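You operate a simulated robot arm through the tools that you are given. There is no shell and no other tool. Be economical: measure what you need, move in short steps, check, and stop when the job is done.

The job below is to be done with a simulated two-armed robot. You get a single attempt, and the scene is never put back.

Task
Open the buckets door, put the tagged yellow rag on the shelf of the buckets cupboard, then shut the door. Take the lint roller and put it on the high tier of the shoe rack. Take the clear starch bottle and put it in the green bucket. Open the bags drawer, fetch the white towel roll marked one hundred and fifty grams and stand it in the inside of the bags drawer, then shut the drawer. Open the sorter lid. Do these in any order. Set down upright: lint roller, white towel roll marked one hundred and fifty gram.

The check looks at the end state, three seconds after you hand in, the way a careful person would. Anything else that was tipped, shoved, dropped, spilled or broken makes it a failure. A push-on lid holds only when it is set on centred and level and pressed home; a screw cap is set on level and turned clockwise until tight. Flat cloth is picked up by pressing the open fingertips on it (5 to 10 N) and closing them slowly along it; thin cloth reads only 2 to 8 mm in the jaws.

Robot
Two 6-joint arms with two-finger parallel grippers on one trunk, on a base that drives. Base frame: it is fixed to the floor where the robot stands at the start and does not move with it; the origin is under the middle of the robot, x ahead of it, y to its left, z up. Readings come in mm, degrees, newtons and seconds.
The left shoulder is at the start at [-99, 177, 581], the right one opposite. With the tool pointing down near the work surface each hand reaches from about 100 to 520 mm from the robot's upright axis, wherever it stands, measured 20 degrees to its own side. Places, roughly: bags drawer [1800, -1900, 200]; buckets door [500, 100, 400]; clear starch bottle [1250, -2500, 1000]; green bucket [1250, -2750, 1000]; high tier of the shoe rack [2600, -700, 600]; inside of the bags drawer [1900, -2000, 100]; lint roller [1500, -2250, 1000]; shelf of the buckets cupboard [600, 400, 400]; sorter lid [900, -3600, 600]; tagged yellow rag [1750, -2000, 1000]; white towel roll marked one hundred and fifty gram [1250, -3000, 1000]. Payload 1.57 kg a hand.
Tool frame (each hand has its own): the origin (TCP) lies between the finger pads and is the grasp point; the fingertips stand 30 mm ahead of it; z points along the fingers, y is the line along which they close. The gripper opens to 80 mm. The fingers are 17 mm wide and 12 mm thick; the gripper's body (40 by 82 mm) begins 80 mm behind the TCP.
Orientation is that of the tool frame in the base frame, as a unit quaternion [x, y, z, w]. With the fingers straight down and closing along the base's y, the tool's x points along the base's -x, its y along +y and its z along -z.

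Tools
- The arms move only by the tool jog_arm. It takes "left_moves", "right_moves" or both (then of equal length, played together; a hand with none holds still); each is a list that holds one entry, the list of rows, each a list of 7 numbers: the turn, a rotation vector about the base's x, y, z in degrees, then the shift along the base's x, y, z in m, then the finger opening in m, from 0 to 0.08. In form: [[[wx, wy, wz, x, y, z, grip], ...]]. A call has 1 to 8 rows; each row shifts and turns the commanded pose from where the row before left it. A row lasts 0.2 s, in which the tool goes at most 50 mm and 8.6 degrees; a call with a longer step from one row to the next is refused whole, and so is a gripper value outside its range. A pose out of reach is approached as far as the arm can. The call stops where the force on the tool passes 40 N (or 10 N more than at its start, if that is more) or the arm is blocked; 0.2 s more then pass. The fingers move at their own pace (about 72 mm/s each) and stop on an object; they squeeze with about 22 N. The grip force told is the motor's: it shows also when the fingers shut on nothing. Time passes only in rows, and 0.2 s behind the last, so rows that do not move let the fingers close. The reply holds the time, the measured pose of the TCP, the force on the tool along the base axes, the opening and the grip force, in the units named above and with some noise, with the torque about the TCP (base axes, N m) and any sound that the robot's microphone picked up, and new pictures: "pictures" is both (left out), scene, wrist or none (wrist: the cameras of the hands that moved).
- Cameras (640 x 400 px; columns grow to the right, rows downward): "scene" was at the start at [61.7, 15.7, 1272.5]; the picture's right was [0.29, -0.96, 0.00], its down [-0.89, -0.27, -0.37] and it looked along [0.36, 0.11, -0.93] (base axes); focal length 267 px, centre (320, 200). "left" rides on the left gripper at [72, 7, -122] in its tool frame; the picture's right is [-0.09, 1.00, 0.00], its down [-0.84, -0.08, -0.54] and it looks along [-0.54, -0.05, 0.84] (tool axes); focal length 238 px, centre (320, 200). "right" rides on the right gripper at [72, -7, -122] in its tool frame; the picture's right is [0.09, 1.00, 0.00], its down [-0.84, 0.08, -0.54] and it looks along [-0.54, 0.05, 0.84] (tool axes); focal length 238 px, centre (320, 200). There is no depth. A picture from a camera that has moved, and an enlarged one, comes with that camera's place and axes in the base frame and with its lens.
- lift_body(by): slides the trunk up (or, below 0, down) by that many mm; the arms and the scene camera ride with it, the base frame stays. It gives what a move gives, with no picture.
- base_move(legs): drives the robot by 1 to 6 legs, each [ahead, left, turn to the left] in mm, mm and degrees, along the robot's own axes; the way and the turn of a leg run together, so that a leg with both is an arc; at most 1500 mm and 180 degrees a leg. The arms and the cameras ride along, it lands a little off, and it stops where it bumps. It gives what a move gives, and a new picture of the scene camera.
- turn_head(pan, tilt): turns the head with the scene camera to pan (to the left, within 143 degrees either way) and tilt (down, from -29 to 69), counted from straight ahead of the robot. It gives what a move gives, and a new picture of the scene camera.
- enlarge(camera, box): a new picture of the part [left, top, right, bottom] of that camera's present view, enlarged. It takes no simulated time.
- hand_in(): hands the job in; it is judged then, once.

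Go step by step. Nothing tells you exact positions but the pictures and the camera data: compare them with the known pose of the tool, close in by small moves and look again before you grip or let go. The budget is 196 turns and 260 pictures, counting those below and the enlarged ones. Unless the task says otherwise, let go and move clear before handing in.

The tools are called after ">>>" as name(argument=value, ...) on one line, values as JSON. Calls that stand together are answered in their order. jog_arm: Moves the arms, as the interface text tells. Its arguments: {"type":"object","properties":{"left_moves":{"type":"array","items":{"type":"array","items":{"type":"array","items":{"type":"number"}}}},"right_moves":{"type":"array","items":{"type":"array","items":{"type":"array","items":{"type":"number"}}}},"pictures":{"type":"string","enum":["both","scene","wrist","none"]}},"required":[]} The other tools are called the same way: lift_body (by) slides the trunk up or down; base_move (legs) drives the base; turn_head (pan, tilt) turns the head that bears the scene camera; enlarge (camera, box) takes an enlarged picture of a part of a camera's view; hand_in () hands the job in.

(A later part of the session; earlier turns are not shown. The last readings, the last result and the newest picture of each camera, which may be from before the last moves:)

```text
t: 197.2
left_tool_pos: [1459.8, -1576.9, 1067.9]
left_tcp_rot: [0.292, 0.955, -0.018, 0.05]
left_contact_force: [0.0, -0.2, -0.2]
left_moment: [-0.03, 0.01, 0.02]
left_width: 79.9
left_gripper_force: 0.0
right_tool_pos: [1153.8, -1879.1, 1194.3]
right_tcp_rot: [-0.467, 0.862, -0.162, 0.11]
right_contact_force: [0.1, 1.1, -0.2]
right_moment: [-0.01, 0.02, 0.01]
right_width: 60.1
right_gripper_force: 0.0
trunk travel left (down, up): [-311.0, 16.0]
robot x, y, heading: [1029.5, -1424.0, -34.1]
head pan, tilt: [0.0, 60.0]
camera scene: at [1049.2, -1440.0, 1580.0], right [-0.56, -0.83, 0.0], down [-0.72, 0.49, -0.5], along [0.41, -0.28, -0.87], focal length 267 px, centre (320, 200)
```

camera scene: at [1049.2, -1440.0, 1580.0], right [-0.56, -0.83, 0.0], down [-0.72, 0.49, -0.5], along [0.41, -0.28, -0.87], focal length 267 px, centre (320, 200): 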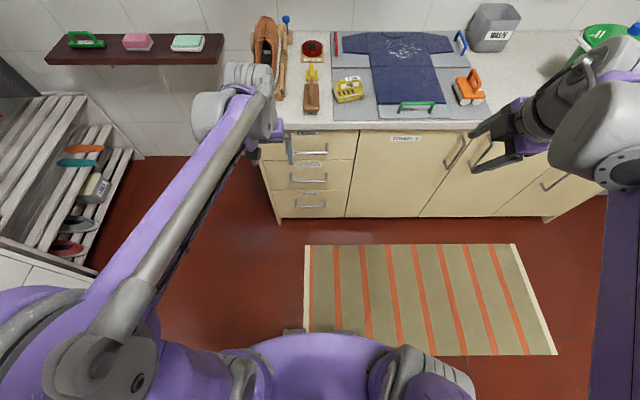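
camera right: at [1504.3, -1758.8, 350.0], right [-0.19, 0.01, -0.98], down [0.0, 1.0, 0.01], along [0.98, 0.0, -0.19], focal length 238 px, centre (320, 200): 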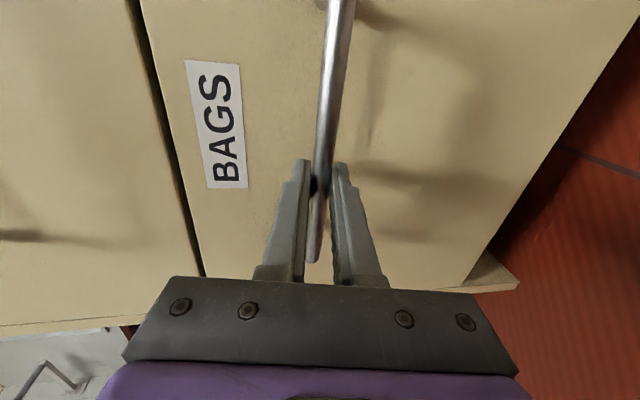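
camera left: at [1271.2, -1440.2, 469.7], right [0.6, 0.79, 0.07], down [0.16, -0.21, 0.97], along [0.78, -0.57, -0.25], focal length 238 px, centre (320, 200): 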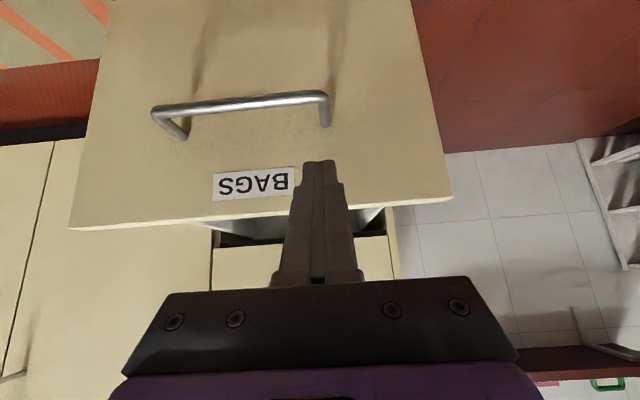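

Drawer is flush. Next, position the left hand over the rag.

>>> base_move(legs=[[60, 0, 0.6], [0, -225, 0], [350, 0, 0]])

>>> enlarge(camera="left", box=[0, 0, 640, 400])

```text
t: 202.3
left_tool_pos: [1684.8, -1986.9, 1067.5]
left_tcp_rot: [0.283, 0.958, -0.017, 0.051]
left_contact_force: [-0.8, 0.1, 0.6]
left_moment: [0.01, 0.0, 0.02]
left_width: 80.0
left_gripper_force: 0.0
right_tool_pos: [1381.7, -2293.8, 1193.3]
right_tcp_rot: [-0.473, 0.859, -0.16, 0.111]
right_contact_force: [0.0, -0.4, -0.7]
right_moment: [-0.01, -0.04, 0.02]
right_width: 60.2
right_gripper_force: 0.1
trunk travel left (down, up): [-311.0, 16.0]
robot x, y, heading: [1251.1, -1841.9, -33.2]
head pan, tilt: [0.0, 60.0]
camera scene: at [1271.2, -1856.8, 1579.9], right [-0.55, -0.84, 0.0], down [-0.72, 0.47, -0.5], along [0.42, -0.27, -0.87], focal length 267 px, centre (320, 200)
```

scene: 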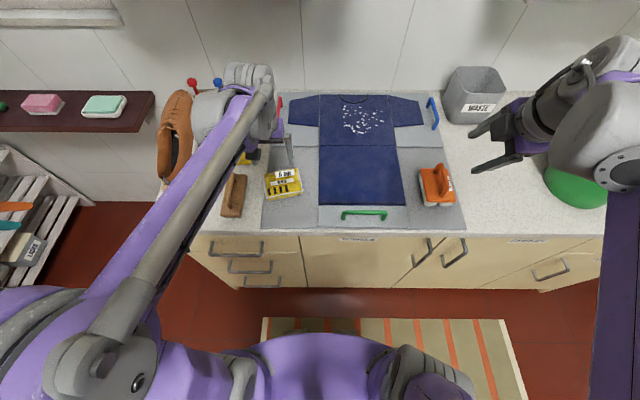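

```text
1.00 times, centred on (320, 200) of left (not enlarged: the box is as wide or as high as the picture)
camera zoom: at [1616.3, -1935.4, 1180.6], right [0.62, 0.79, 0.01], down [0.61, -0.48, 0.63], along [0.5, -0.38, -0.78], focal length 238 px, centre (320, 200)
```

zoom: 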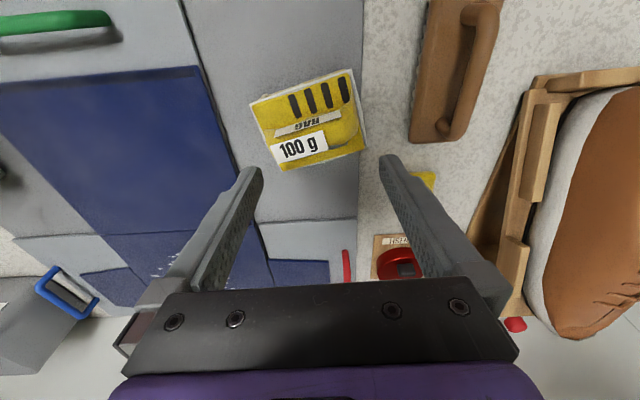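

>>> enlarge(camera="left", box=[220, 50, 400, 190])

>>> enlarge(camera="scene", box=[230, 140, 330, 220])

>>> enlarge(camera="scene", box=[390, 140, 490, 220])

```text
2.86 times, centred on (310, 120) of left
camera zoom: at [1616.3, -1935.4, 1180.6], right [0.62, 0.79, 0.01], down [0.61, -0.48, 0.63], along [0.5, -0.38, -0.78], focal length 681 px, centre (349, 429)
```

zoom: 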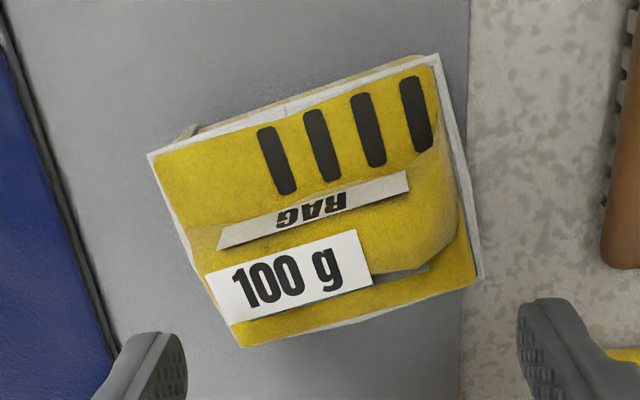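

```text
5.00 times, centred on (280, 180) of scene
camera zoom: at [1271.2, -1856.8, 1579.9], right [-0.55, -0.84, 0.0], down [-0.72, 0.47, -0.5], along [0.42, -0.27, -0.87], focal length 1333 px, centre (520, 300)
```

zoom: 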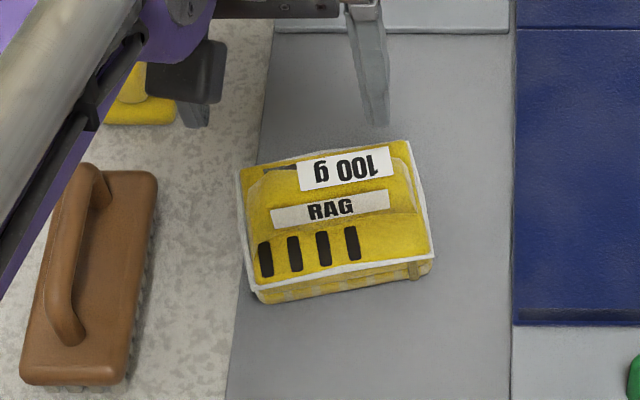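

```text
5.00 times, centred on (440, 180) of scene
camera zoom: at [1271.2, -1856.8, 1579.9], right [-0.55, -0.84, 0.0], down [-0.72, 0.47, -0.5], along [0.42, -0.27, -0.87], focal length 1333 px, centre (-280, 300)
```

zoom: 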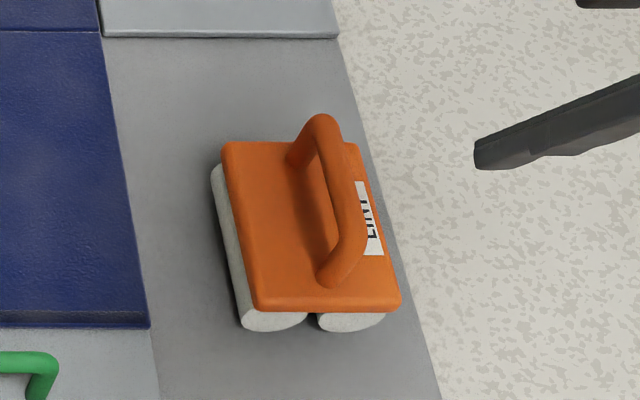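

The rag is a folded bundle (~100 × 75) with a raised hump. I rotate the left hand so it closes across its short side; the camera will then view it from the side.

>>> jog_arm(left_moves=[[[3.3, 5.1, 0, 0, 0, 0.01, 0.08], [0, 0, -8.1, 0, 0, 0, 0.08], [0, 0, -8.1, 0, 0, 0, 0.08], [0, 0, -8.1, 0, 0, 0, 0.08], [0, 0, -8.1, 0, 0, 0, 0.08], [0, 0, -8.1, 0, 0, 0, 0.08], [0, 0, -8.1, 0, 0, 0, 0.08], [0, 0, -8.1, 0, 0, 0, 0.08]]], pictures="none")

>>> jog_arm(left_moves=[[[0, 0, -8.1, 0, -0.005, 0, 0.08], [0, 0, -8.1, 0, -0.005, 0, 0.08], [0, 0, -8, 0, -0.005, 0, 0.08]]], pictures="wrist")

```text
t: 204.1
left_tool_pos: [1685.3, -1987.8, 1077.2]
left_tcp_rot: [0.706, 0.708, -0.001, -0.001]
left_contact_force: [-0.1, -0.1, -1.0]
left_moment: [0.01, -0.01, 0.02]
left_width: 80.0
left_gripper_force: 0.2
right_tool_pos: [1382.2, -2294.1, 1192.9]
right_tcp_rot: [-0.473, 0.859, -0.16, 0.112]
right_contact_force: [-0.2, 0.9, -1.0]
right_moment: [0.04, -0.01, -0.01]
right_width: 59.6
right_gripper_force: 0.0
trunk travel left (down, up): [-311.0, 16.0]
robot x, y, heading: [1246.3, -1841.3, -33.2]
head pan, tilt: [0.0, 60.0]
```

```text
t: 204.9
left_tool_pos: [1685.3, -2001.0, 1077.4]
left_tcp_rot: [0.838, 0.546, -0.001, -0.002]
left_contact_force: [-0.6, 0.0, -0.2]
left_moment: [0.01, 0.03, 0.02]
left_width: 80.3
left_gripper_force: 0.1
right_tool_pos: [1382.1, -2295.5, 1193.0]
right_tcp_rot: [-0.473, 0.859, -0.16, 0.112]
right_contact_force: [-0.3, -0.1, 0.8]
right_moment: [-0.01, 0.01, -0.01]
right_width: 60.0
right_gripper_force: 0.1
trunk travel left (down, up): [-311.0, 16.0]
robot x, y, heading: [1250.2, -1842.1, -33.3]
head pan, tilt: [0.0, 60.0]
camera left: at [1719.3, -1939.2, 1199.1], right [0.87, -0.49, 0.0], down [-0.41, -0.73, 0.54], along [-0.27, -0.47, -0.84], focal length 238 px, centre (320, 200)
```

left: 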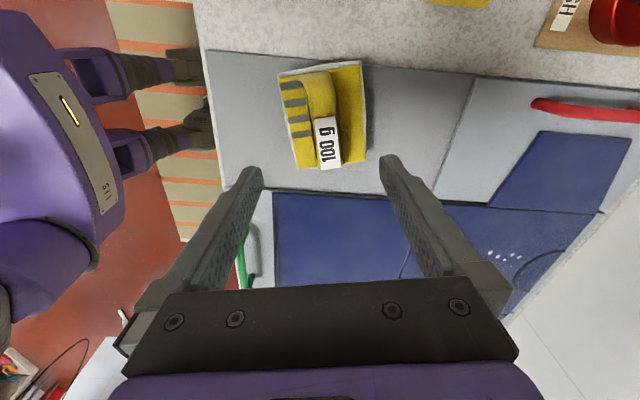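

The hump (~35 mm thick) is right under the hand. Descend with fingers straddling it.

>>> jog_arm(left_moves=[[[0, 0, 0, 0.002, 0, -0.04, 0.07], [0, 0, 0, 0.002, 0, -0.04, 0.07], [0, 0, 0, 0, 0, -0.025, 0.07]]], pictures="both")

```text
t: 205.7
left_tool_pos: [1689.1, -2002.1, 970.8]
left_tcp_rot: [0.838, 0.546, -0.001, -0.001]
left_contact_force: [1.2, 1.0, -1.2]
left_moment: [0.02, 0.0, 0.0]
left_width: 70.1
left_gripper_force: 0.1
right_tool_pos: [1383.2, -2294.0, 1193.3]
right_tcp_rot: [-0.474, 0.858, -0.161, 0.112]
right_contact_force: [0.7, 0.3, 0.4]
right_moment: [-0.02, 0.03, 0.02]
right_width: 60.2
right_gripper_force: 0.1
trunk travel left (down, up): [-311.0, 16.0]
robot x, y, heading: [1250.3, -1839.6, -33.3]
head pan, tilt: [0.0, 60.0]
camera scene: at [1271.6, -1857.1, 1580.0], right [-0.55, -0.84, 0.0], down [-0.72, 0.47, -0.5], along [0.42, -0.27, -0.87], focal length 267 px, centre (320, 200)
camera left: at [1723.8, -1939.4, 1093.7], right [0.87, -0.49, 0.0], down [-0.41, -0.73, 0.54], along [-0.27, -0.47, -0.84], focal length 238 px, centre (320, 200)
```

scene: 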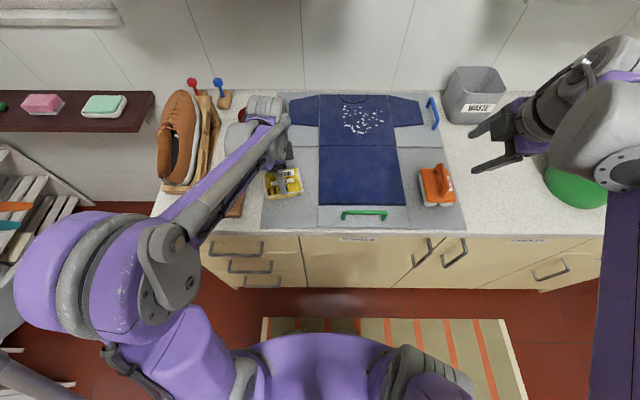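
left: 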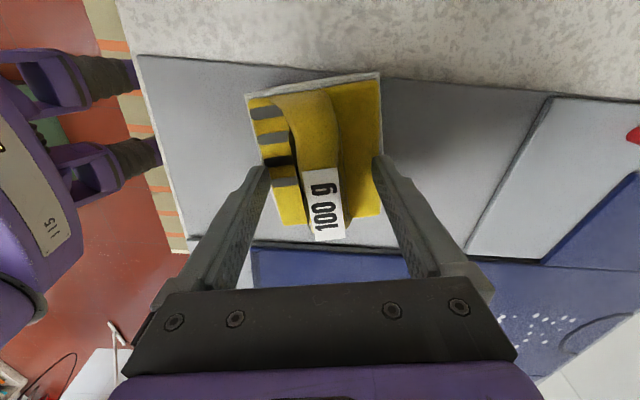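

>>> jog_arm(left_moves=[[[0, 0, 0, 0, 0, -0.006, 0.06], [0, 0, 0, 0, 0, -0.006, 0.06], [0, 0, 0, 0, 0, -0.004, 0.06]]], pictures="wrist")

```text
t: 206.1
left_tool_pos: [1688.6, -2001.2, 969.9]
left_tcp_rot: [0.838, 0.546, 0.001, 0.001]
left_contact_force: [0.4, 0.7, 29.3]
left_moment: [0.1, 0.22, -0.01]
left_width: 59.5
left_gripper_force: 0.0
right_tool_pos: [1381.4, -2292.9, 1194.5]
right_tcp_rot: [-0.474, 0.858, -0.162, 0.113]
right_contact_force: [0.6, -0.9, 0.3]
right_moment: [0.03, 0.01, 0.01]
right_width: 60.0
right_gripper_force: 0.0
trunk travel left (down, up): [-311.0, 16.0]
robot x, y, heading: [1250.1, -1840.5, -33.4]
head pan, tilt: [0.0, 60.0]
stopped in row 2 (left hand): the force on the tool passed its limit at 50 N (the readings are from after the stop); the commanded pose is now the measured one
camera left: at [1723.0, -1939.1, 1091.5], right [0.87, -0.49, 0.0], down [-0.41, -0.73, 0.54], along [-0.26, -0.47, -0.84], focal length 238 px, centre (320, 200)
```

left: 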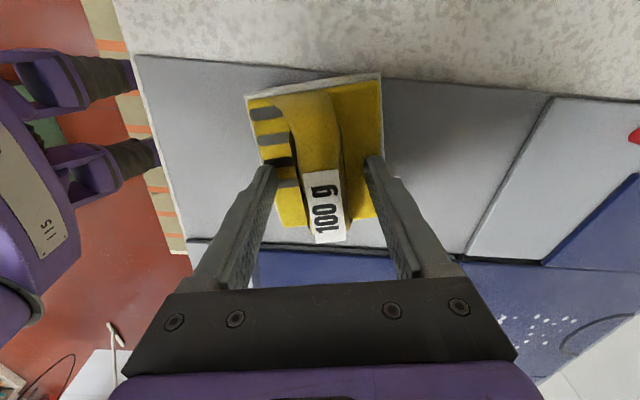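

Fingertips rest on the base top. Lift 2 mm and close on the hump.

>>> jog_arm(left_moves=[[[0, 0, 0, 0, 0, 0.002, 0.045], [0, 0, 0, 0, 0, 0, 0.03], [0, 0, 0, 0, 0, 0, 0.015], [0, 0, 0, 0, 0, 0, 0.0], [0, 0, 0, 0, 0, 0, 0.0], [0, 0, 0, 0, 0, 0.01, 0.0], [0, 0, 0, 0, 0, 0.03, 0.0]]], pictures="both")

```text
t: 207.7
left_tool_pos: [1688.7, -2002.5, 1007.0]
left_tcp_rot: [0.837, 0.547, -0.001, -0.001]
left_contact_force: [-0.1, 0.0, -0.7]
left_moment: [-0.04, 0.0, 0.0]
left_width: 23.5
left_gripper_force: 22.2
right_tool_pos: [1381.1, -2294.7, 1194.1]
right_tcp_rot: [-0.474, 0.858, -0.161, 0.112]
right_contact_force: [0.4, 0.0, 0.1]
right_moment: [0.01, 0.0, -0.06]
right_width: 60.1
right_gripper_force: 0.1
trunk travel left (down, up): [-311.0, 16.0]
robot x, y, heading: [1250.2, -1844.1, -33.2]
head pan, tilt: [0.0, 60.0]
camera scene: at [1271.0, -1856.9, 1579.9], right [-0.55, -0.84, 0.0], down [-0.72, 0.47, -0.5], along [0.42, -0.27, -0.87], focal length 267 px, centre (320, 200)
camera left: at [1723.7, -1939.3, 1129.3], right [0.87, -0.49, 0.0], down [-0.41, -0.73, 0.54], along [-0.26, -0.47, -0.84], focal length 238 px, centre (320, 200)
```

scene: 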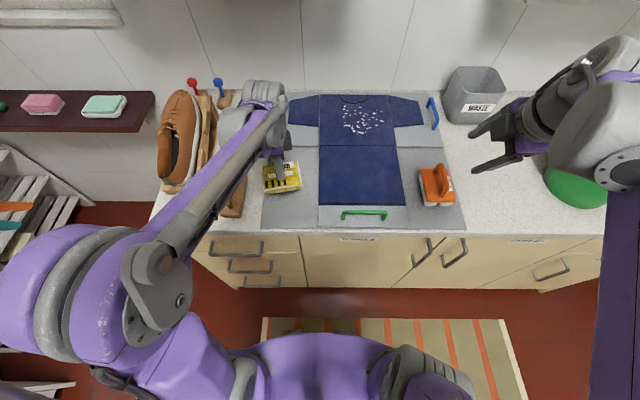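
left: 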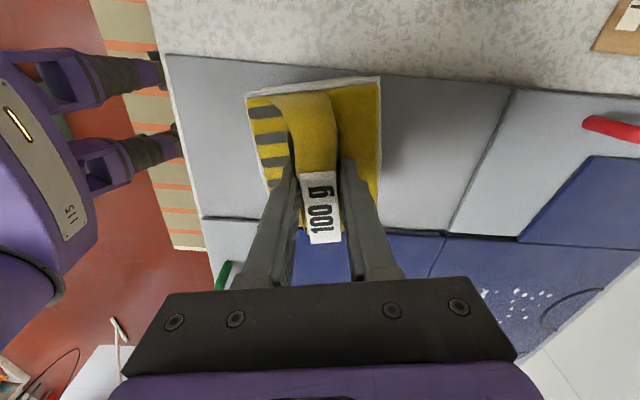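

Rag is lifted. Raise it, shift the base right, and turn the right hand to grip the lint roller's arch handle.

>>> jog_arm(left_moves=[[[0, 0, 0, -0.02, 0.013, 0.03, 0.0], [0, 0, 0, -0.03, 0.02, 0.03, 0.0], [0, 0, 0, -0.03, 0.02, 0.02, 0.0], [0, 0, 0, 0, 0, 0, 0.0], [0, 0, 0, 0, 0, 0, 0.0], [0, 0, 0, 0, 0, 0, 0.0], [0, 0, 0, 0, 0, 0, 0.0], [0, 0, 0, 0, 0, 0, 0.0]]], right_moves=[[[4.1, 6.3, 0, 0, 0, 0, 0.08], [4.1, 6.3, 0, 0, 0, 0, 0.08], [4.1, 6.3, 0, 0, 0, 0, 0.08], [0, 0, -8.2, 0, 0, 0, 0.08], [0, 0, -8.2, 0, 0, 0, 0.08], [0, 0, -8.2, 0, 0, 0, 0.08], [0, 0, -8.2, 0, 0, 0, 0.08], [0, 0, -8.2, 0, 0, 0, 0.08]]], pictures="none")

>>> jog_arm(right_moves=[[[0, 0, -8.2, 0, 0, 0, 0.08], [0, 0, -8.2, 0, 0, 0, 0.08], [0, 0, -8.2, 0, 0, 0, 0.08], [0, 0, -8.2, 0, 0, 0, 0.08], [0, 0, -6, 0, 0, 0, 0.08]]], pictures="none")

>>> base_move(legs=[[0, -150, 0]])

>>> enlarge(camera="right", box=[0, 0, 640, 400])

```text
t: 209.5
left_tool_pos: [1609.5, -1949.8, 1086.3]
left_tcp_rot: [0.837, 0.546, -0.001, -0.001]
left_contact_force: [0.1, -0.8, -0.7]
left_moment: [0.02, 0.0, -0.02]
left_width: 23.5
left_gripper_force: 22.6
right_tool_pos: [1338.3, -2314.0, 1196.1]
right_tcp_rot: [-0.139, 0.982, -0.035, 0.123]
right_contact_force: [-0.3, 0.1, -0.4]
right_moment: [-0.01, -0.01, -0.01]
right_width: 80.0
right_gripper_force: 0.0
right hand out of reach, approached as far as the arm can: row 1, 2, 3, 7, 8
trunk travel left (down, up): [-311.0, 16.0]
robot x, y, heading: [1251.5, -1844.1, -33.0]
head pan, tilt: [0.0, 60.0]
```

```text
t: 210.7
left_tool_pos: [1609.0, -1950.0, 1088.3]
left_tcp_rot: [0.838, 0.546, 0.0, 0.0]
left_contact_force: [0.1, 0.1, -1.9]
left_moment: [-0.02, -0.02, -0.02]
left_width: 23.3
left_gripper_force: 22.3
right_tool_pos: [1277.8, -2334.1, 1201.0]
right_tcp_rot: [0.191, 0.97, -0.061, 0.138]
right_contact_force: [-0.1, 0.2, 0.3]
right_moment: [0.0, 0.0, 0.0]
right_width: 80.3
right_gripper_force: 0.1
right hand out of reach, approached as far as the arm can: row 1, 2, 3, 4, 5
trunk travel left (down, up): [-311.0, 16.0]
robot x, y, heading: [1248.4, -1840.0, -33.4]
head pan, tilt: [0.0, 60.0]
```

```text
t: 212.6
left_tool_pos: [1530.7, -2070.7, 1087.6]
left_tcp_rot: [0.839, 0.545, -0.001, -0.001]
left_contact_force: [0.3, 0.1, -1.0]
left_moment: [0.01, -0.01, 0.02]
left_width: 23.4
left_gripper_force: 22.4
right_tool_pos: [1198.0, -2454.0, 1200.6]
right_tcp_rot: [0.192, 0.97, -0.061, 0.138]
right_contact_force: [-0.2, -0.1, 0.3]
right_moment: [-0.02, 0.0, -0.01]
right_width: 80.0
right_gripper_force: 0.0
trunk travel left (down, up): [-311.0, 16.0]
robot x, y, heading: [1172.3, -1960.4, -33.5]
head pan, tilt: [0.0, 60.0]
camera scene: at [1193.1, -1976.6, 1580.0], right [-0.55, -0.83, 0.0], down [-0.72, 0.48, -0.5], along [0.42, -0.28, -0.87], focal length 267 px, centre (320, 200)
```

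scene: 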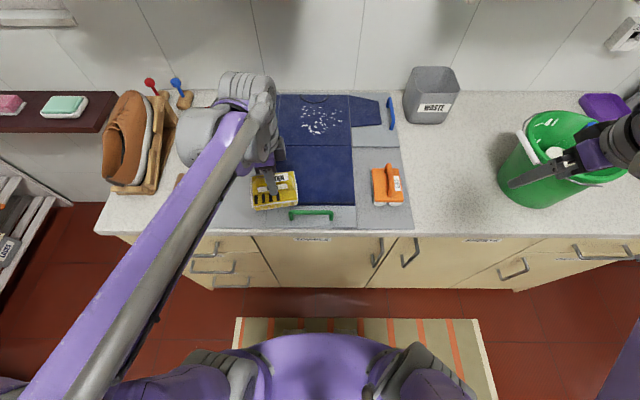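

```text
1.00 times, centred on (320, 200) of right (not enlarged: the box is as wide or as high as the picture)
camera zoom: at [1101.2, -2413.2, 1295.5], right [0.3, 0.95, -0.09], down [0.64, -0.13, 0.76], along [0.7, -0.29, -0.65], focal length 238 px, centre (320, 200)
```

zoom: 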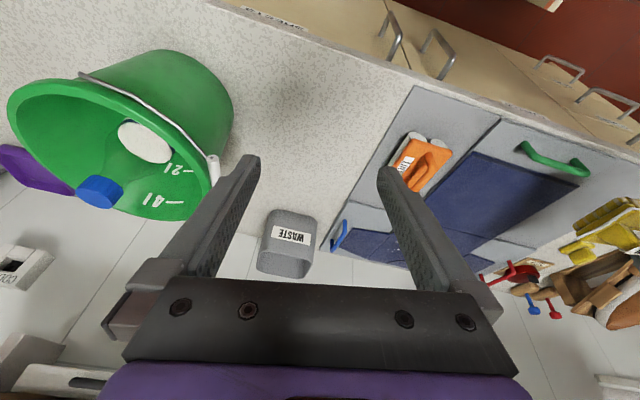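

Right hand now needs to come left over the roller. Move and level it.

>>> jog_arm(right_moves=[[[0, 0, 0, 0.038, 0.0153, -0.015, 0.08], [4.65, 7.1, 0, 0.038, 0.0153, -0.02, 0.08], [4.65, 7.1, 0, 0.038, 0.0153, -0.02, 0.08], [0, 0, 0, 0.038, 0.0153, -0.02, 0.08], [0, 0, 0, 0.038, 0.0153, -0.02, 0.08], [0, 0, 0, 0.025, 0.01, -0.02, 0.08]]], pictures="wrist")

```text
t: 214.0
left_tool_pos: [1533.0, -2070.1, 1087.7]
left_tcp_rot: [0.839, 0.544, -0.001, -0.001]
left_contact_force: [-0.2, -0.3, -1.0]
left_moment: [0.01, 0.03, 0.0]
left_width: 23.3
left_gripper_force: 22.2
right_tool_pos: [1354.1, -2391.8, 1088.2]
right_tcp_rot: [0.19, 0.973, 0.065, 0.112]
right_contact_force: [0.5, -0.5, -0.3]
right_moment: [-0.01, -0.01, -0.01]
right_width: 79.9
right_gripper_force: 0.0
right hand out of reach, approached as far as the arm can: row 1, 2, 3, 5, 6
trunk travel left (down, up): [-311.0, 16.0]
robot x, y, heading: [1173.2, -1962.9, -33.4]
head pan, tilt: [0.0, 60.0]
camera right: at [1256.4, -2379.4, 1189.7], right [0.27, 0.95, 0.15], down [0.65, -0.29, 0.7], along [0.71, -0.09, -0.7], focal length 238 px, centre (320, 200)
```

right: 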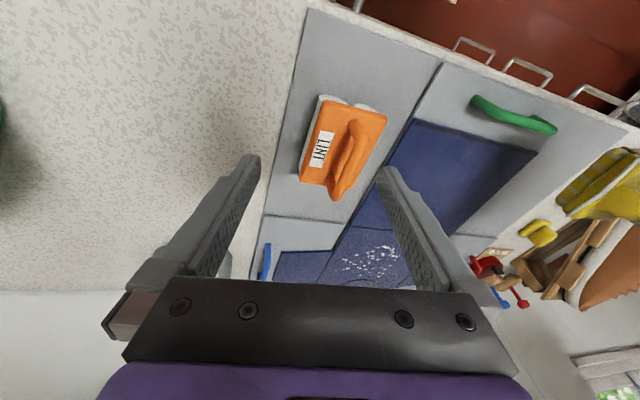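

>>> jog_arm(right_moves=[[[0, 0, 0, 0, 0, 0, 0.08], [0, 0, 0, 0, 0, -0.02, 0.08]]], pictures="none")

```text
t: 214.6
left_tool_pos: [1531.6, -2071.1, 1086.6]
left_tcp_rot: [0.839, 0.544, -0.002, 0.0]
left_contact_force: [-0.1, -0.3, -0.4]
left_moment: [0.02, 0.0, 0.0]
left_width: 23.5
left_gripper_force: 21.6
right_tool_pos: [1348.1, -2397.2, 1067.3]
right_tcp_rot: [0.19, 0.973, 0.064, 0.111]
right_contact_force: [-0.3, -0.6, 0.6]
right_moment: [0.02, -0.01, 0.02]
right_width: 80.4
right_gripper_force: 0.1
right hand out of reach, approached as far as the arm can: row 2
trunk travel left (down, up): [-311.0, 16.0]
robot x, y, heading: [1170.5, -1964.0, -33.3]
head pan, tilt: [0.0, 60.0]
```

>>> jog_arm(right_moves=[[[0, 0, 0, 0, 0, -0.03, 0.08], [0, 0, 0, 0, 0, -0.03, 0.08]]], pictures="wrist")

```text
t: 215.2
left_tool_pos: [1531.7, -2071.4, 1088.3]
left_tcp_rot: [0.838, 0.545, 0.0, -0.001]
left_contact_force: [0.5, 0.1, -1.3]
left_moment: [-0.03, 0.01, 0.02]
left_width: 23.6
left_gripper_force: 21.9
right_tool_pos: [1339.4, -2402.1, 1008.7]
right_tcp_rot: [0.191, 0.973, 0.062, 0.111]
right_contact_force: [-0.7, 0.3, 0.0]
right_moment: [0.0, 0.0, -0.03]
right_width: 79.9
right_gripper_force: 0.1
right hand out of reach, approached as far as the arm can: row 1, 2
trunk travel left (down, up): [-311.0, 16.0]
robot x, y, heading: [1170.6, -1960.9, -33.4]
head pan, tilt: [0.0, 60.0]
camera right: at [1242.6, -2388.7, 1110.6], right [0.27, 0.95, 0.14], down [0.65, -0.29, 0.7], along [0.71, -0.1, -0.7], focal length 238 px, centre (320, 200)
```

right: 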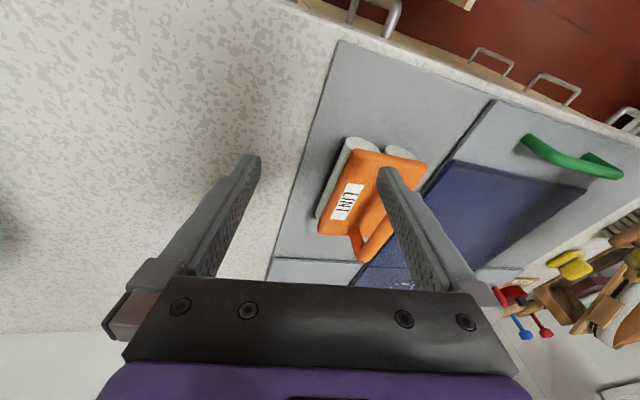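

The right arm seems stuck in a poor configuration; I bring it to its comfortable home-like pose (400 ahead, 105 right) to recover.

>>> jog_arm(right_moves=[[[0, 0, 0, 0, 0, 0.04, 0.08], [0, 0, 0, 0, 0.01, 0.04, 0.08], [0, 0, 0, 0.022, 0.028, 0, 0.08], [0, 0, 0, 0.022, 0.028, 0, 0.08], [0, 0, 0, 0.022, 0.028, 0, 0.08], [0, 0, 0, 0.022, 0.028, 0, 0.08]]], pictures="both")

```text
t: 216.6
left_tool_pos: [1532.2, -2070.3, 1087.0]
left_tcp_rot: [0.838, 0.545, 0.0, -0.001]
left_contact_force: [-0.7, -0.2, -0.4]
left_moment: [-0.03, 0.01, 0.0]
left_width: 23.3
left_gripper_force: 21.9
right_tool_pos: [1395.7, -2307.2, 1090.0]
right_tcp_rot: [0.188, 0.971, 0.081, 0.122]
right_contact_force: [0.2, -0.2, -0.2]
right_moment: [-0.01, -0.01, 0.01]
right_width: 80.2
right_gripper_force: 0.1
right hand out of reach, approached as far as the arm can: row 1, 2, 3, 4, 5, 6
trunk travel left (down, up): [-311.0, 16.0]
robot x, y, heading: [1170.9, -1964.3, -33.5]
head pan, tilt: [0.0, 60.0]
camera scene: at [1193.4, -1976.2, 1580.0], right [-0.55, -0.83, 0.0], down [-0.72, 0.48, -0.5], along [0.42, -0.28, -0.87], focal length 267 px, centre (320, 200)
camera right: at [1295.5, -2299.7, 1189.8], right [0.26, 0.95, 0.19], down [0.63, -0.31, 0.71], along [0.73, -0.07, -0.68], focal length 238 px, centre (320, 200)
```

scene: 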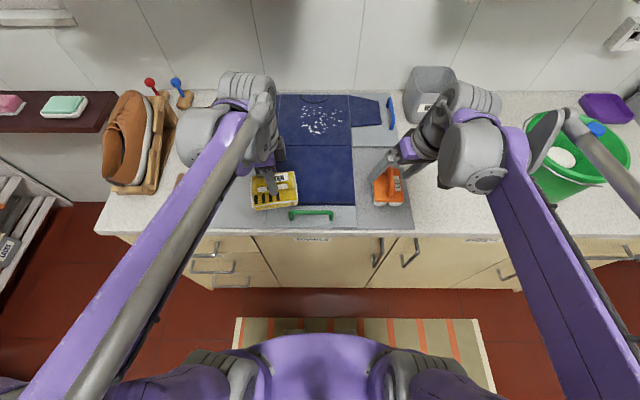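
right: 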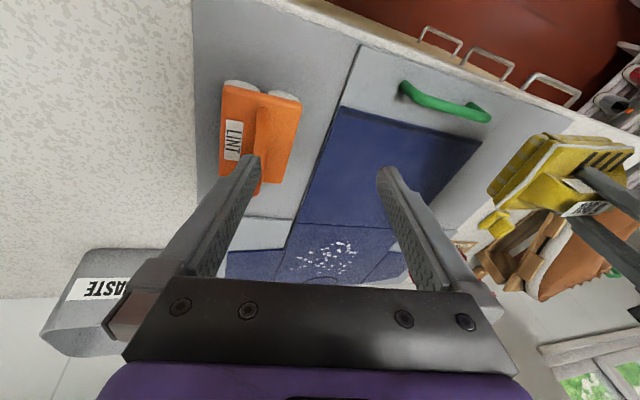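

The wrist is at a joint limit on this side. The equivalent grip turned by 180° should be within range, so I yaw the right hand round the other way.

>>> jog_arm(right_moves=[[[0, 0, 8.5, 0, 0, 0, 0.08], [0, 0, 8.5, 0, 0, 0, 0.08], [0, 0, 8.5, 0, 0, 0, 0.08], [0, 0, 8.5, 0, 0, 0, 0.08], [0, 0, 8.5, 0, 0, 0, 0.08], [0, 0, 8.5, 0, 0, 0, 0.08], [0, 0, 8.5, 0, 0, 0, 0.08], [0, 0, 8.5, 0, 0, 0, 0.08]]], pictures="none")

>>> jog_arm(right_moves=[[[0, 0, 8.5, 0, 0, 0, 0.08], [0, 0, 8.5, 0, 0, 0, 0.08], [0, 0, 8.5, 0, 0, 0, 0.08], [0, 0, 8.5, 0, 0, 0, 0.08], [0, 0, 8.5, 0, 0, 0, 0.08], [0, 0, 8.5, 0, 0, 0, 0.08], [0, 0, 8.5, 0, 0, 0, 0.08], [0, 0, 8.5, 0, 0, 0, 0.08]]], pictures="none")

```text
t: 218.4
left_tool_pos: [1531.9, -2071.0, 1087.0]
left_tcp_rot: [0.839, 0.544, 0.0, 0.0]
left_contact_force: [0.7, 0.6, -1.0]
left_moment: [0.01, 0.0, 0.01]
left_width: 23.3
left_gripper_force: 21.6
right_tool_pos: [1400.4, -2306.1, 1090.6]
right_tcp_rot: [-0.385, 0.909, 0.14, 0.079]
right_contact_force: [-0.1, 0.7, 0.0]
right_moment: [-0.02, -0.05, 0.01]
right_width: 79.8
right_gripper_force: 0.0
right hand out of reach, approached as far as the arm can: row 8
trunk travel left (down, up): [-311.0, 16.0]
robot x, y, heading: [1168.1, -1962.9, -33.5]
head pan, tilt: [0.0, 60.0]
```

```text
t: 220.2
left_tool_pos: [1531.8, -2070.3, 1087.4]
left_tcp_rot: [0.838, 0.545, 0.0, 0.0]
left_contact_force: [-0.2, 0.8, -1.0]
left_moment: [-0.02, 0.03, -0.02]
left_width: 23.4
left_gripper_force: 21.7
right_tool_pos: [1457.2, -2213.1, 1092.0]
right_tcp_rot: [0.8, -0.547, -0.224, -0.106]
right_contact_force: [-0.3, -0.6, -0.8]
right_moment: [-0.03, 0.0, 0.01]
right_width: 80.1
right_gripper_force: 0.0
right hand out of reach, approached as far as the arm can: row 1, 2, 3, 4, 5, 6, 7, 8
trunk travel left (down, up): [-311.0, 16.0]
robot x, y, heading: [1170.8, -1962.3, -33.6]
head pan, tilt: [0.0, 60.0]
```

Let me look at the right arm's posture from the head.

>>> turn_head(pan=-35, tilt=45)

```text
t: 221.2
left_tool_pos: [1531.7, -2071.1, 1086.5]
left_tcp_rot: [0.838, 0.545, 0.0, -0.001]
left_contact_force: [-0.4, 0.0, -1.4]
left_moment: [0.0, 0.0, -0.02]
left_width: 23.3
left_gripper_force: 22.0
right_tool_pos: [1455.5, -2214.9, 1090.8]
right_tcp_rot: [0.799, -0.548, -0.223, -0.105]
right_contact_force: [0.1, 0.3, 0.4]
right_moment: [-0.01, 0.02, 0.0]
right_width: 79.9
right_gripper_force: 0.2
trunk travel left (down, up): [-311.0, 16.0]
robot x, y, heading: [1170.3, -1962.3, -33.3]
head pan, tilt: [-35.0, 45.0]
camera scene: at [1167.5, -2015.5, 1599.5], right [-0.93, -0.37, 0.0], down [-0.26, 0.66, -0.71], along [0.26, -0.66, -0.71], focal length 267 px, centre (320, 200)
```

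scene: 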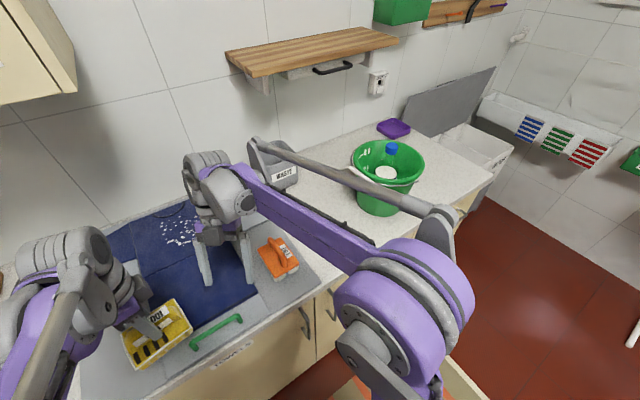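

>>> jog_arm(right_moves=[[[-6.2, -3.6, 0, -0.006, -0.024, -0.006, 0.08], [-6.2, -3.6, 0, -0.006, -0.024, -0.006, 0.08], [-6.2, -3.6, 0, -0.006, -0.024, -0.006, 0.08], [-6.1, -3.6, 0, -0.006, -0.024, -0.006, 0.08], [0, 0, 8.5, 0, -0.024, 0, 0.08], [0, 0, 8.5, 0, -0.024, 0, 0.08]]], pictures="none")

```text
t: 222.7
left_tool_pos: [1532.6, -2071.3, 1086.9]
left_tcp_rot: [0.838, 0.545, -0.001, -0.001]
left_contact_force: [0.3, -0.2, -0.7]
left_moment: [-0.01, 0.02, 0.01]
left_width: 23.3
left_gripper_force: 22.1
right_tool_pos: [1445.3, -2336.7, 1067.5]
right_tcp_rot: [0.889, -0.433, -0.034, -0.147]
right_contact_force: [0.1, -1.0, -0.8]
right_moment: [0.03, 0.0, -0.03]
right_width: 80.0
right_gripper_force: 0.1
right hand out of reach, approached as far as the arm can: row 1, 2, 3, 4
trunk travel left (down, up): [-311.0, 16.0]
robot x, y, heading: [1170.1, -1963.7, -33.3]
head pan, tilt: [-35.0, 45.0]
```

>>> jog_arm(right_moves=[[[-8.2, 1.9, 0, 0, 0, 0, 0.08], [-8.2, 1.9, 0, 0, 0, 0, 0.08], [0, 0, 7.5, 0, 0, 0, 0.08], [0, 0, 7.5, 0, 0, 0, 0.08], [0, 0, 7.5, 0, 0, 0, 0.08], [0, 0, 7.5, 0, 0, 0, 0.08]]], pictures="wrist")

```text
t: 224.1
left_tool_pos: [1531.7, -2070.6, 1087.8]
left_tcp_rot: [0.838, 0.545, -0.001, 0.0]
left_contact_force: [-0.9, -1.0, -0.5]
left_moment: [0.02, -0.02, -0.03]
left_width: 23.3
left_gripper_force: 22.4
right_tool_pos: [1447.9, -2331.9, 1066.4]
right_tcp_rot: [0.967, -0.193, -0.023, -0.164]
right_contact_force: [0.2, 0.4, 0.1]
right_moment: [0.01, -0.01, 0.03]
right_width: 80.1
right_gripper_force: 0.0
right hand out of reach, approached as far as the arm can: row 1, 2, 6
trunk travel left (down, up): [-311.0, 16.0]
robot x, y, heading: [1172.9, -1963.9, -33.1]
head pan, tilt: [-35.0, 45.0]
camera right: at [1512.6, -2391.5, 1175.7], right [-0.29, -0.9, -0.32], down [-0.81, 0.06, 0.58], along [-0.5, 0.43, -0.75], focal length 238 px, centre (320, 200)
```

right: 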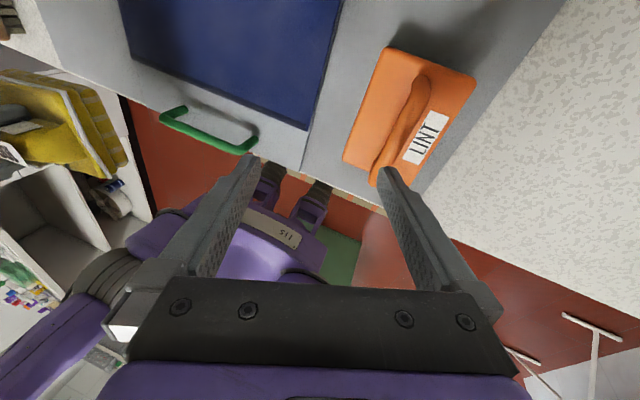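

The right wrist has ended up in a flipped configuration that can't level here. I keep the rag in the left hand, drive to the buckets cupboard, and will use the right hand there pointing forward (which that configuration allows).

>>> base_move(legs=[[-380, 0, 0], [0, 740, 0], [0, 0, 90], [0, 1150, 0]])

>>> turn_head(pan=0, tilt=55)

```text
t: 246.8
left_tool_pos: [404.9, -144.1, 1087.4]
left_tcp_rot: [0.205, 0.979, 0.0, 0.0]
left_contact_force: [1.1, -0.1, -0.7]
left_moment: [-0.02, -0.02, -0.01]
left_width: 23.6
left_gripper_force: 22.1
right_tool_pos: [666.5, -228.3, 1067.2]
right_tcp_rot: [0.819, 0.549, -0.132, -0.1]
right_contact_force: [0.0, -0.7, -0.2]
right_moment: [0.02, 0.0, 0.01]
right_width: 80.0
right_gripper_force: 0.0
trunk travel left (down, up): [-311.0, 16.0]
robot x, y, heading: [300.1, -509.1, 57.2]
head pan, tilt: [-35.0, 45.0]
camera scene: at [352.2, -512.4, 1599.5], right [0.37, -0.93, 0.0], down [-0.66, -0.26, -0.71], along [0.66, 0.26, -0.71], focal length 267 px, centre (320, 200)
```

scene: 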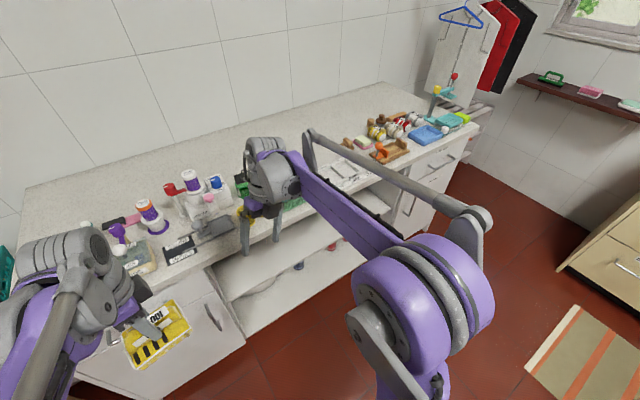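

```text
t: 247.8
left_tool_pos: [404.3, -145.2, 1087.0]
left_tcp_rot: [0.205, 0.979, -0.001, 0.0]
left_contact_force: [-0.7, 0.1, -1.5]
left_moment: [-0.01, -0.01, -0.01]
left_width: 23.3
left_gripper_force: 22.3
right_tool_pos: [666.2, -227.8, 1067.2]
right_tcp_rot: [0.819, 0.549, -0.132, -0.099]
right_contact_force: [-0.3, 0.5, -0.8]
right_moment: [0.03, 0.01, 0.01]
right_width: 79.9
right_gripper_force: 0.1
trunk travel left (down, up): [-311.0, 16.0]
robot x, y, heading: [299.6, -508.1, 57.1]
head pan, tilt: [0.0, 55.0]
camera scene: at [316.1, -482.4, 1586.1], right [0.84, -0.55, 0.0], down [-0.45, -0.69, -0.57], along [0.31, 0.48, -0.82], focal length 267 px, centre (320, 200)
```

scene: 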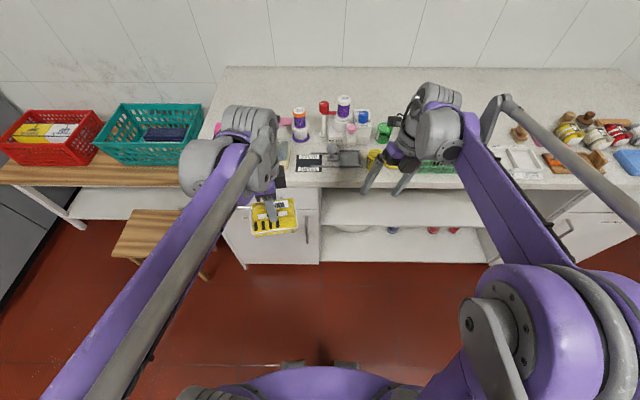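

The BUCKETS door is at left of the open shelves, handle on its right side, hinge at its left. I turn the right hand to point forward with fingers closing horizontally.

>>> jog_arm(right_moves=[[[6.52, -4.78, -1.87, 0, 0, 0, 0.08], [6.52, -4.78, -1.87, 0, 0, 0, 0.08], [6.52, -4.78, -1.87, 0, 0, 0, 0.08], [6.52, -4.78, -1.87, 0, 0, 0, 0.08], [6.52, -4.78, -1.87, 0, 0, 0, 0.08], [6.52, -4.78, -1.87, 0, 0, 0, 0.08], [6.52, -4.78, -1.87, 0, 0, 0, 0.08], [6.52, -4.78, -1.87, 0, 0, 0, 0.08]]], pictures="none")

>>> jog_arm(right_moves=[[[6.52, -4.78, -1.87, 0, 0, 0, 0.08], [6.52, -4.78, -1.87, 0, 0, 0, 0.08], [6.52, -4.78, -1.87, 0, 0, 0, 0.08], [6.52, -4.78, -1.87, 0, 0, 0, 0.08]]], pictures="none")

>>> lift_body(by=-300)

>>> jog_arm(left_moves=[[[0, 0, 0, 0, 0, 0.04, 0.0], [0, 0, 0, 0, 0, 0.04, 0.0], [0, 0, 0, 0, 0, 0.04, 0.0], [0, 0, 0, 0, 0, 0.04, 0.0]]], right_moves=[[[0, 0, 0, 0, 0, -0.045, 0.08], [0, 0, 0, 0, 0, -0.045, 0.08], [0, 0, 0, 0, 0, -0.045, 0.08], [0, 0, 0, 0, 0, -0.045, 0.08]]], pictures="both")

```text
t: 249.6
left_tool_pos: [403.8, -145.2, 1086.8]
left_tcp_rot: [0.204, 0.979, 0.0, 0.0]
left_contact_force: [0.3, 0.4, -1.1]
left_moment: [0.01, -0.01, -0.03]
left_width: 23.6
left_gripper_force: 22.2
right_tool_pos: [666.0, -228.1, 1067.5]
right_tcp_rot: [0.75, 0.447, 0.397, -0.281]
right_contact_force: [-0.2, 0.0, 0.4]
right_moment: [0.05, -0.01, -0.01]
right_width: 79.8
right_gripper_force: 0.1
trunk travel left (down, up): [-311.0, 16.0]
robot x, y, heading: [300.6, -505.6, 57.0]
head pan, tilt: [0.0, 55.0]
```

```text
t: 250.6
left_tool_pos: [404.8, -143.7, 1085.8]
left_tcp_rot: [0.205, 0.979, 0.0, -0.001]
left_contact_force: [0.1, 1.1, -0.7]
left_moment: [-0.01, 0.02, -0.01]
left_width: 23.2
left_gripper_force: 21.6
right_tool_pos: [671.0, -229.4, 1066.1]
right_tcp_rot: [0.621, 0.336, 0.622, -0.337]
right_contact_force: [0.1, -0.2, -0.5]
right_moment: [-0.01, 0.0, 0.0]
right_width: 79.9
right_gripper_force: 0.0
right hand out of reach, approached as far as the arm can: row 3
trunk travel left (down, up): [-311.0, 16.0]
robot x, y, heading: [297.2, -506.0, 57.0]
head pan, tilt: [0.0, 55.0]
```

```text
t: 253.6
left_tool_pos: [403.2, -145.2, 787.8]
left_tcp_rot: [0.205, 0.979, -0.002, 0.0]
left_contact_force: [0.6, -0.3, -0.6]
left_moment: [0.02, 0.0, 0.01]
left_width: 23.3
left_gripper_force: 22.1
right_tool_pos: [670.5, -230.9, 766.5]
right_tcp_rot: [0.622, 0.335, 0.623, -0.336]
right_contact_force: [-1.2, -0.7, 0.0]
right_moment: [0.0, 0.0, 0.03]
right_width: 79.9
right_gripper_force: 0.0
trunk travel left (down, up): [-11.0, 316.0]
robot x, y, heading: [298.2, -505.3, 56.8]
head pan, tilt: [0.0, 55.0]
```

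```text
t: 254.6
left_tool_pos: [404.6, -143.3, 944.1]
left_tcp_rot: [0.205, 0.979, -0.001, -0.001]
left_contact_force: [-0.3, -0.1, -1.5]
left_moment: [0.03, -0.01, -0.01]
left_width: 23.2
left_gripper_force: 22.4
right_tool_pos: [688.0, -197.9, 650.8]
right_tcp_rot: [0.623, 0.335, 0.622, -0.335]
right_contact_force: [-0.1, 0.2, 0.1]
right_moment: [0.02, 0.03, 0.02]
right_width: 80.0
right_gripper_force: 0.0
right hand out of reach, approached as far as the arm can: row 3, 4
trunk travel left (down, up): [-11.0, 316.0]
robot x, y, heading: [295.3, -509.3, 56.9]
head pan, tilt: [0.0, 55.0]
camera scene: at [344.4, -439.0, 1275.9], right [0.84, -0.54, 0.0], down [-0.45, -0.69, -0.57], along [0.31, 0.48, -0.82], focal length 267 px, centre (320, 200)
camera right: at [614.4, -294.7, 722.2], right [0.83, -0.55, 0.09], down [-0.24, -0.49, -0.84], along [0.5, 0.67, -0.54], focal length 238 px, centre (320, 200)
camera left: at [340.6, -109.2, 1068.0], right [0.48, 0.88, 0.0], down [0.74, -0.41, 0.54], along [0.47, -0.26, -0.84], focal length 238 px, centre (320, 200)
```

scene: 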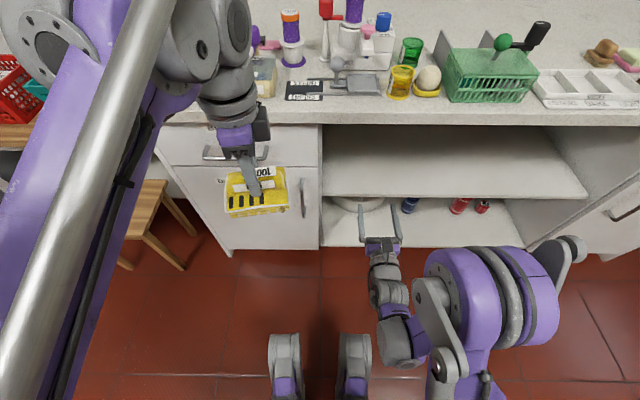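
right: 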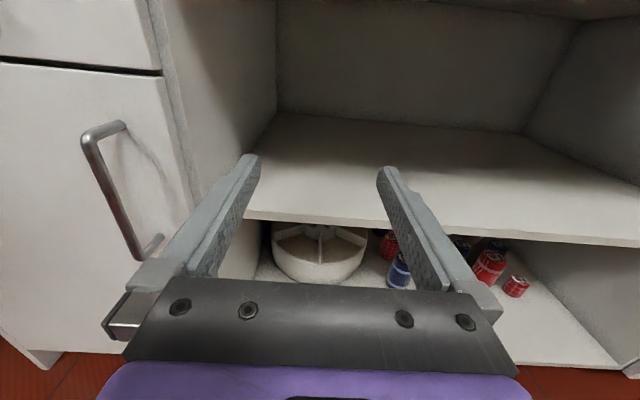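
left: 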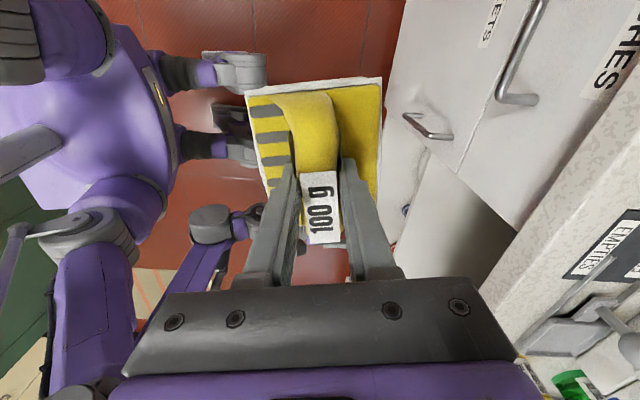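

Handle bar: (563, -12), z 490–634. I shift the base left 100 mm and line up the right hand in front of it.

>>> base_move(legs=[[0, 100, 0]])

>>> jog_arm(right_moves=[[[0, 0, 0, -0.0223, 0.0148, -0.018, 0.08], [0, 0, 0, -0.0223, 0.0148, -0.018, 0.08], [0, 0, 0, -0.0223, 0.0148, -0.018, 0.08], [0, 0, 0, -0.0223, 0.0148, -0.018, 0.08]]], pictures="wrist")

```text
t: 256.1
left_tool_pos: [320.7, -89.8, 945.5]
left_tcp_rot: [0.204, 0.979, -0.001, -0.001]
left_contact_force: [0.6, 0.1, -1.1]
left_moment: [0.0, 0.0, 0.0]
left_width: 23.7
left_gripper_force: 21.9
right_tool_pos: [603.9, -143.2, 651.6]
right_tcp_rot: [0.623, 0.335, 0.623, -0.334]
right_contact_force: [-0.1, 0.2, -0.3]
right_moment: [-0.02, 0.03, -0.01]
right_width: 80.1
right_gripper_force: 0.2
trunk travel left (down, up): [-11.0, 316.0]
robot x, y, heading: [210.2, -451.0, 57.1]
head pan, tilt: [0.0, 55.0]
camera scene: at [259.9, -384.9, 1276.0], right [0.84, -0.54, 0.0], down [-0.45, -0.69, -0.57], along [0.31, 0.48, -0.82], focal length 267 px, centre (320, 200)
```

scene: 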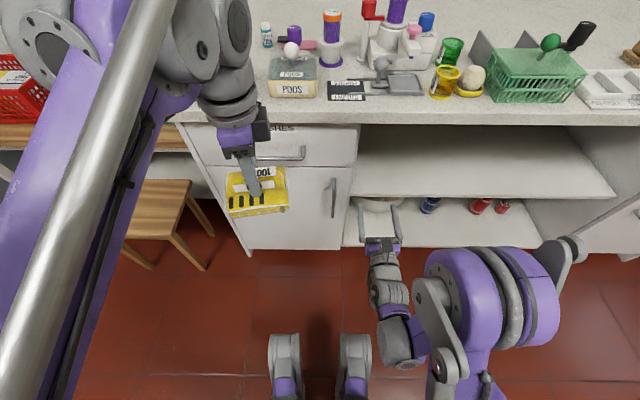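

```text
t: 257.1
left_tool_pos: [320.5, -90.3, 945.2]
left_tcp_rot: [0.204, 0.979, -0.001, 0.0]
left_contact_force: [-0.4, -0.1, -0.9]
left_moment: [-0.01, -0.01, -0.03]
left_width: 23.6
left_gripper_force: 22.6
right_tool_pos: [525.8, -58.7, 607.2]
right_tcp_rot: [0.624, 0.335, 0.622, -0.334]
right_contact_force: [0.2, -0.2, 0.5]
right_moment: [0.03, 0.0, 0.03]
right_width: 80.2
right_gripper_force: 0.1
right hand out of reach, approached as far as the arm can: row 1, 2, 3, 4
trunk travel left (down, up): [-11.0, 316.0]
robot x, y, heading: [213.2, -453.5, 57.1]
head pan, tilt: [0.0, 55.0]
camera right: at [450.9, -155.9, 677.9], right [0.83, -0.55, 0.09], down [-0.24, -0.5, -0.84], along [0.5, 0.67, -0.54], focal length 238 px, centre (320, 200)
```

right: 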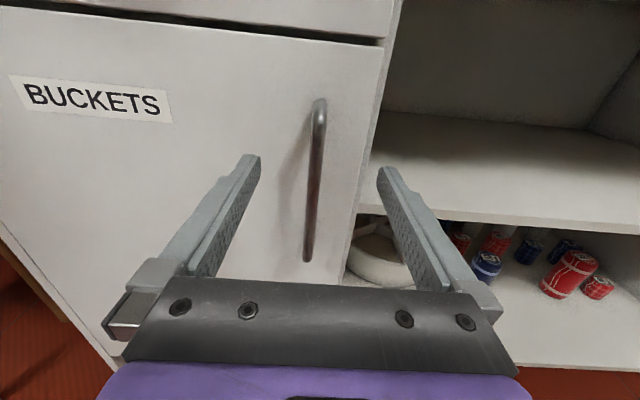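

Handle sits between the fingers. Advance.

>>> jog_arm(right_moves=[[[0, 0, 0, 0.0136, 0.021, 0, 0.08], [0, 0, 0, 0.0136, 0.021, 0, 0.08], [0, 0, 0, 0.0109, 0.0168, 0, 0.08]]], pictures="wrist")

```text
t: 257.9
left_tool_pos: [320.1, -88.6, 946.1]
left_tcp_rot: [0.205, 0.979, -0.001, 0.0]
left_contact_force: [0.3, -0.3, -1.1]
left_moment: [-0.01, 0.02, 0.01]
left_width: 23.4
left_gripper_force: 21.5
right_tool_pos: [564.2, -0.0, 607.4]
right_tcp_rot: [0.622, 0.336, 0.623, -0.336]
right_contact_force: [0.9, -0.7, -0.6]
right_moment: [0.0, 0.04, -0.01]
right_width: 80.0
right_gripper_force: 0.0
trunk travel left (down, up): [-11.0, 316.0]
robot x, y, heading: [214.4, -450.9, 56.8]
head pan, tilt: [0.0, 55.0]
camera right: at [490.6, -97.1, 678.2], right [0.83, -0.55, 0.09], down [-0.23, -0.49, -0.84], along [0.51, 0.67, -0.54], focal length 238 px, centre (320, 200)
```

right: 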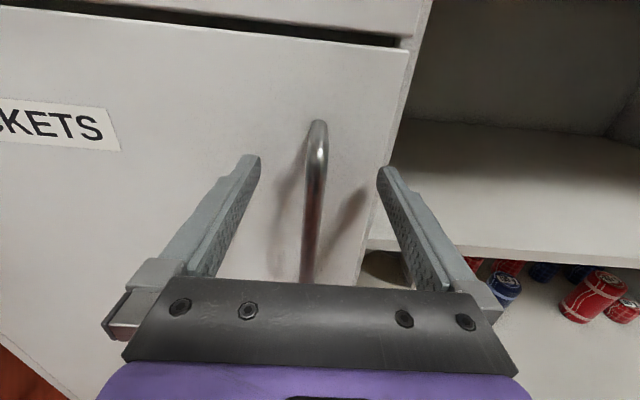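

>>> jog_arm(right_moves=[[[0, 0, 0, 0, 0, -0.01, 0.0], [0, 0, 0, 0, 0, 0, 0.0], [0, 0, 0, 0, 0, 0, 0.0], [0, 0, 0, 0, 0, 0, 0.0]]], pictures="none")

```text
t: 258.9
left_tool_pos: [318.6, -88.7, 945.5]
left_tcp_rot: [0.203, 0.979, -0.001, 0.0]
left_contact_force: [-0.1, 0.8, -1.1]
left_moment: [-0.02, 0.04, 0.01]
left_width: 23.4
left_gripper_force: 21.9
right_tool_pos: [561.8, 1.3, 597.1]
right_tcp_rot: [0.623, 0.337, 0.622, -0.335]
right_contact_force: [-15.3, 13.0, 2.7]
right_moment: [0.21, -0.07, -0.03]
right_width: 11.9
right_gripper_force: 29.3
trunk travel left (down, up): [-11.0, 316.0]
robot x, y, heading: [212.8, -451.1, 57.1]
head pan, tilt: [0.0, 55.0]
```

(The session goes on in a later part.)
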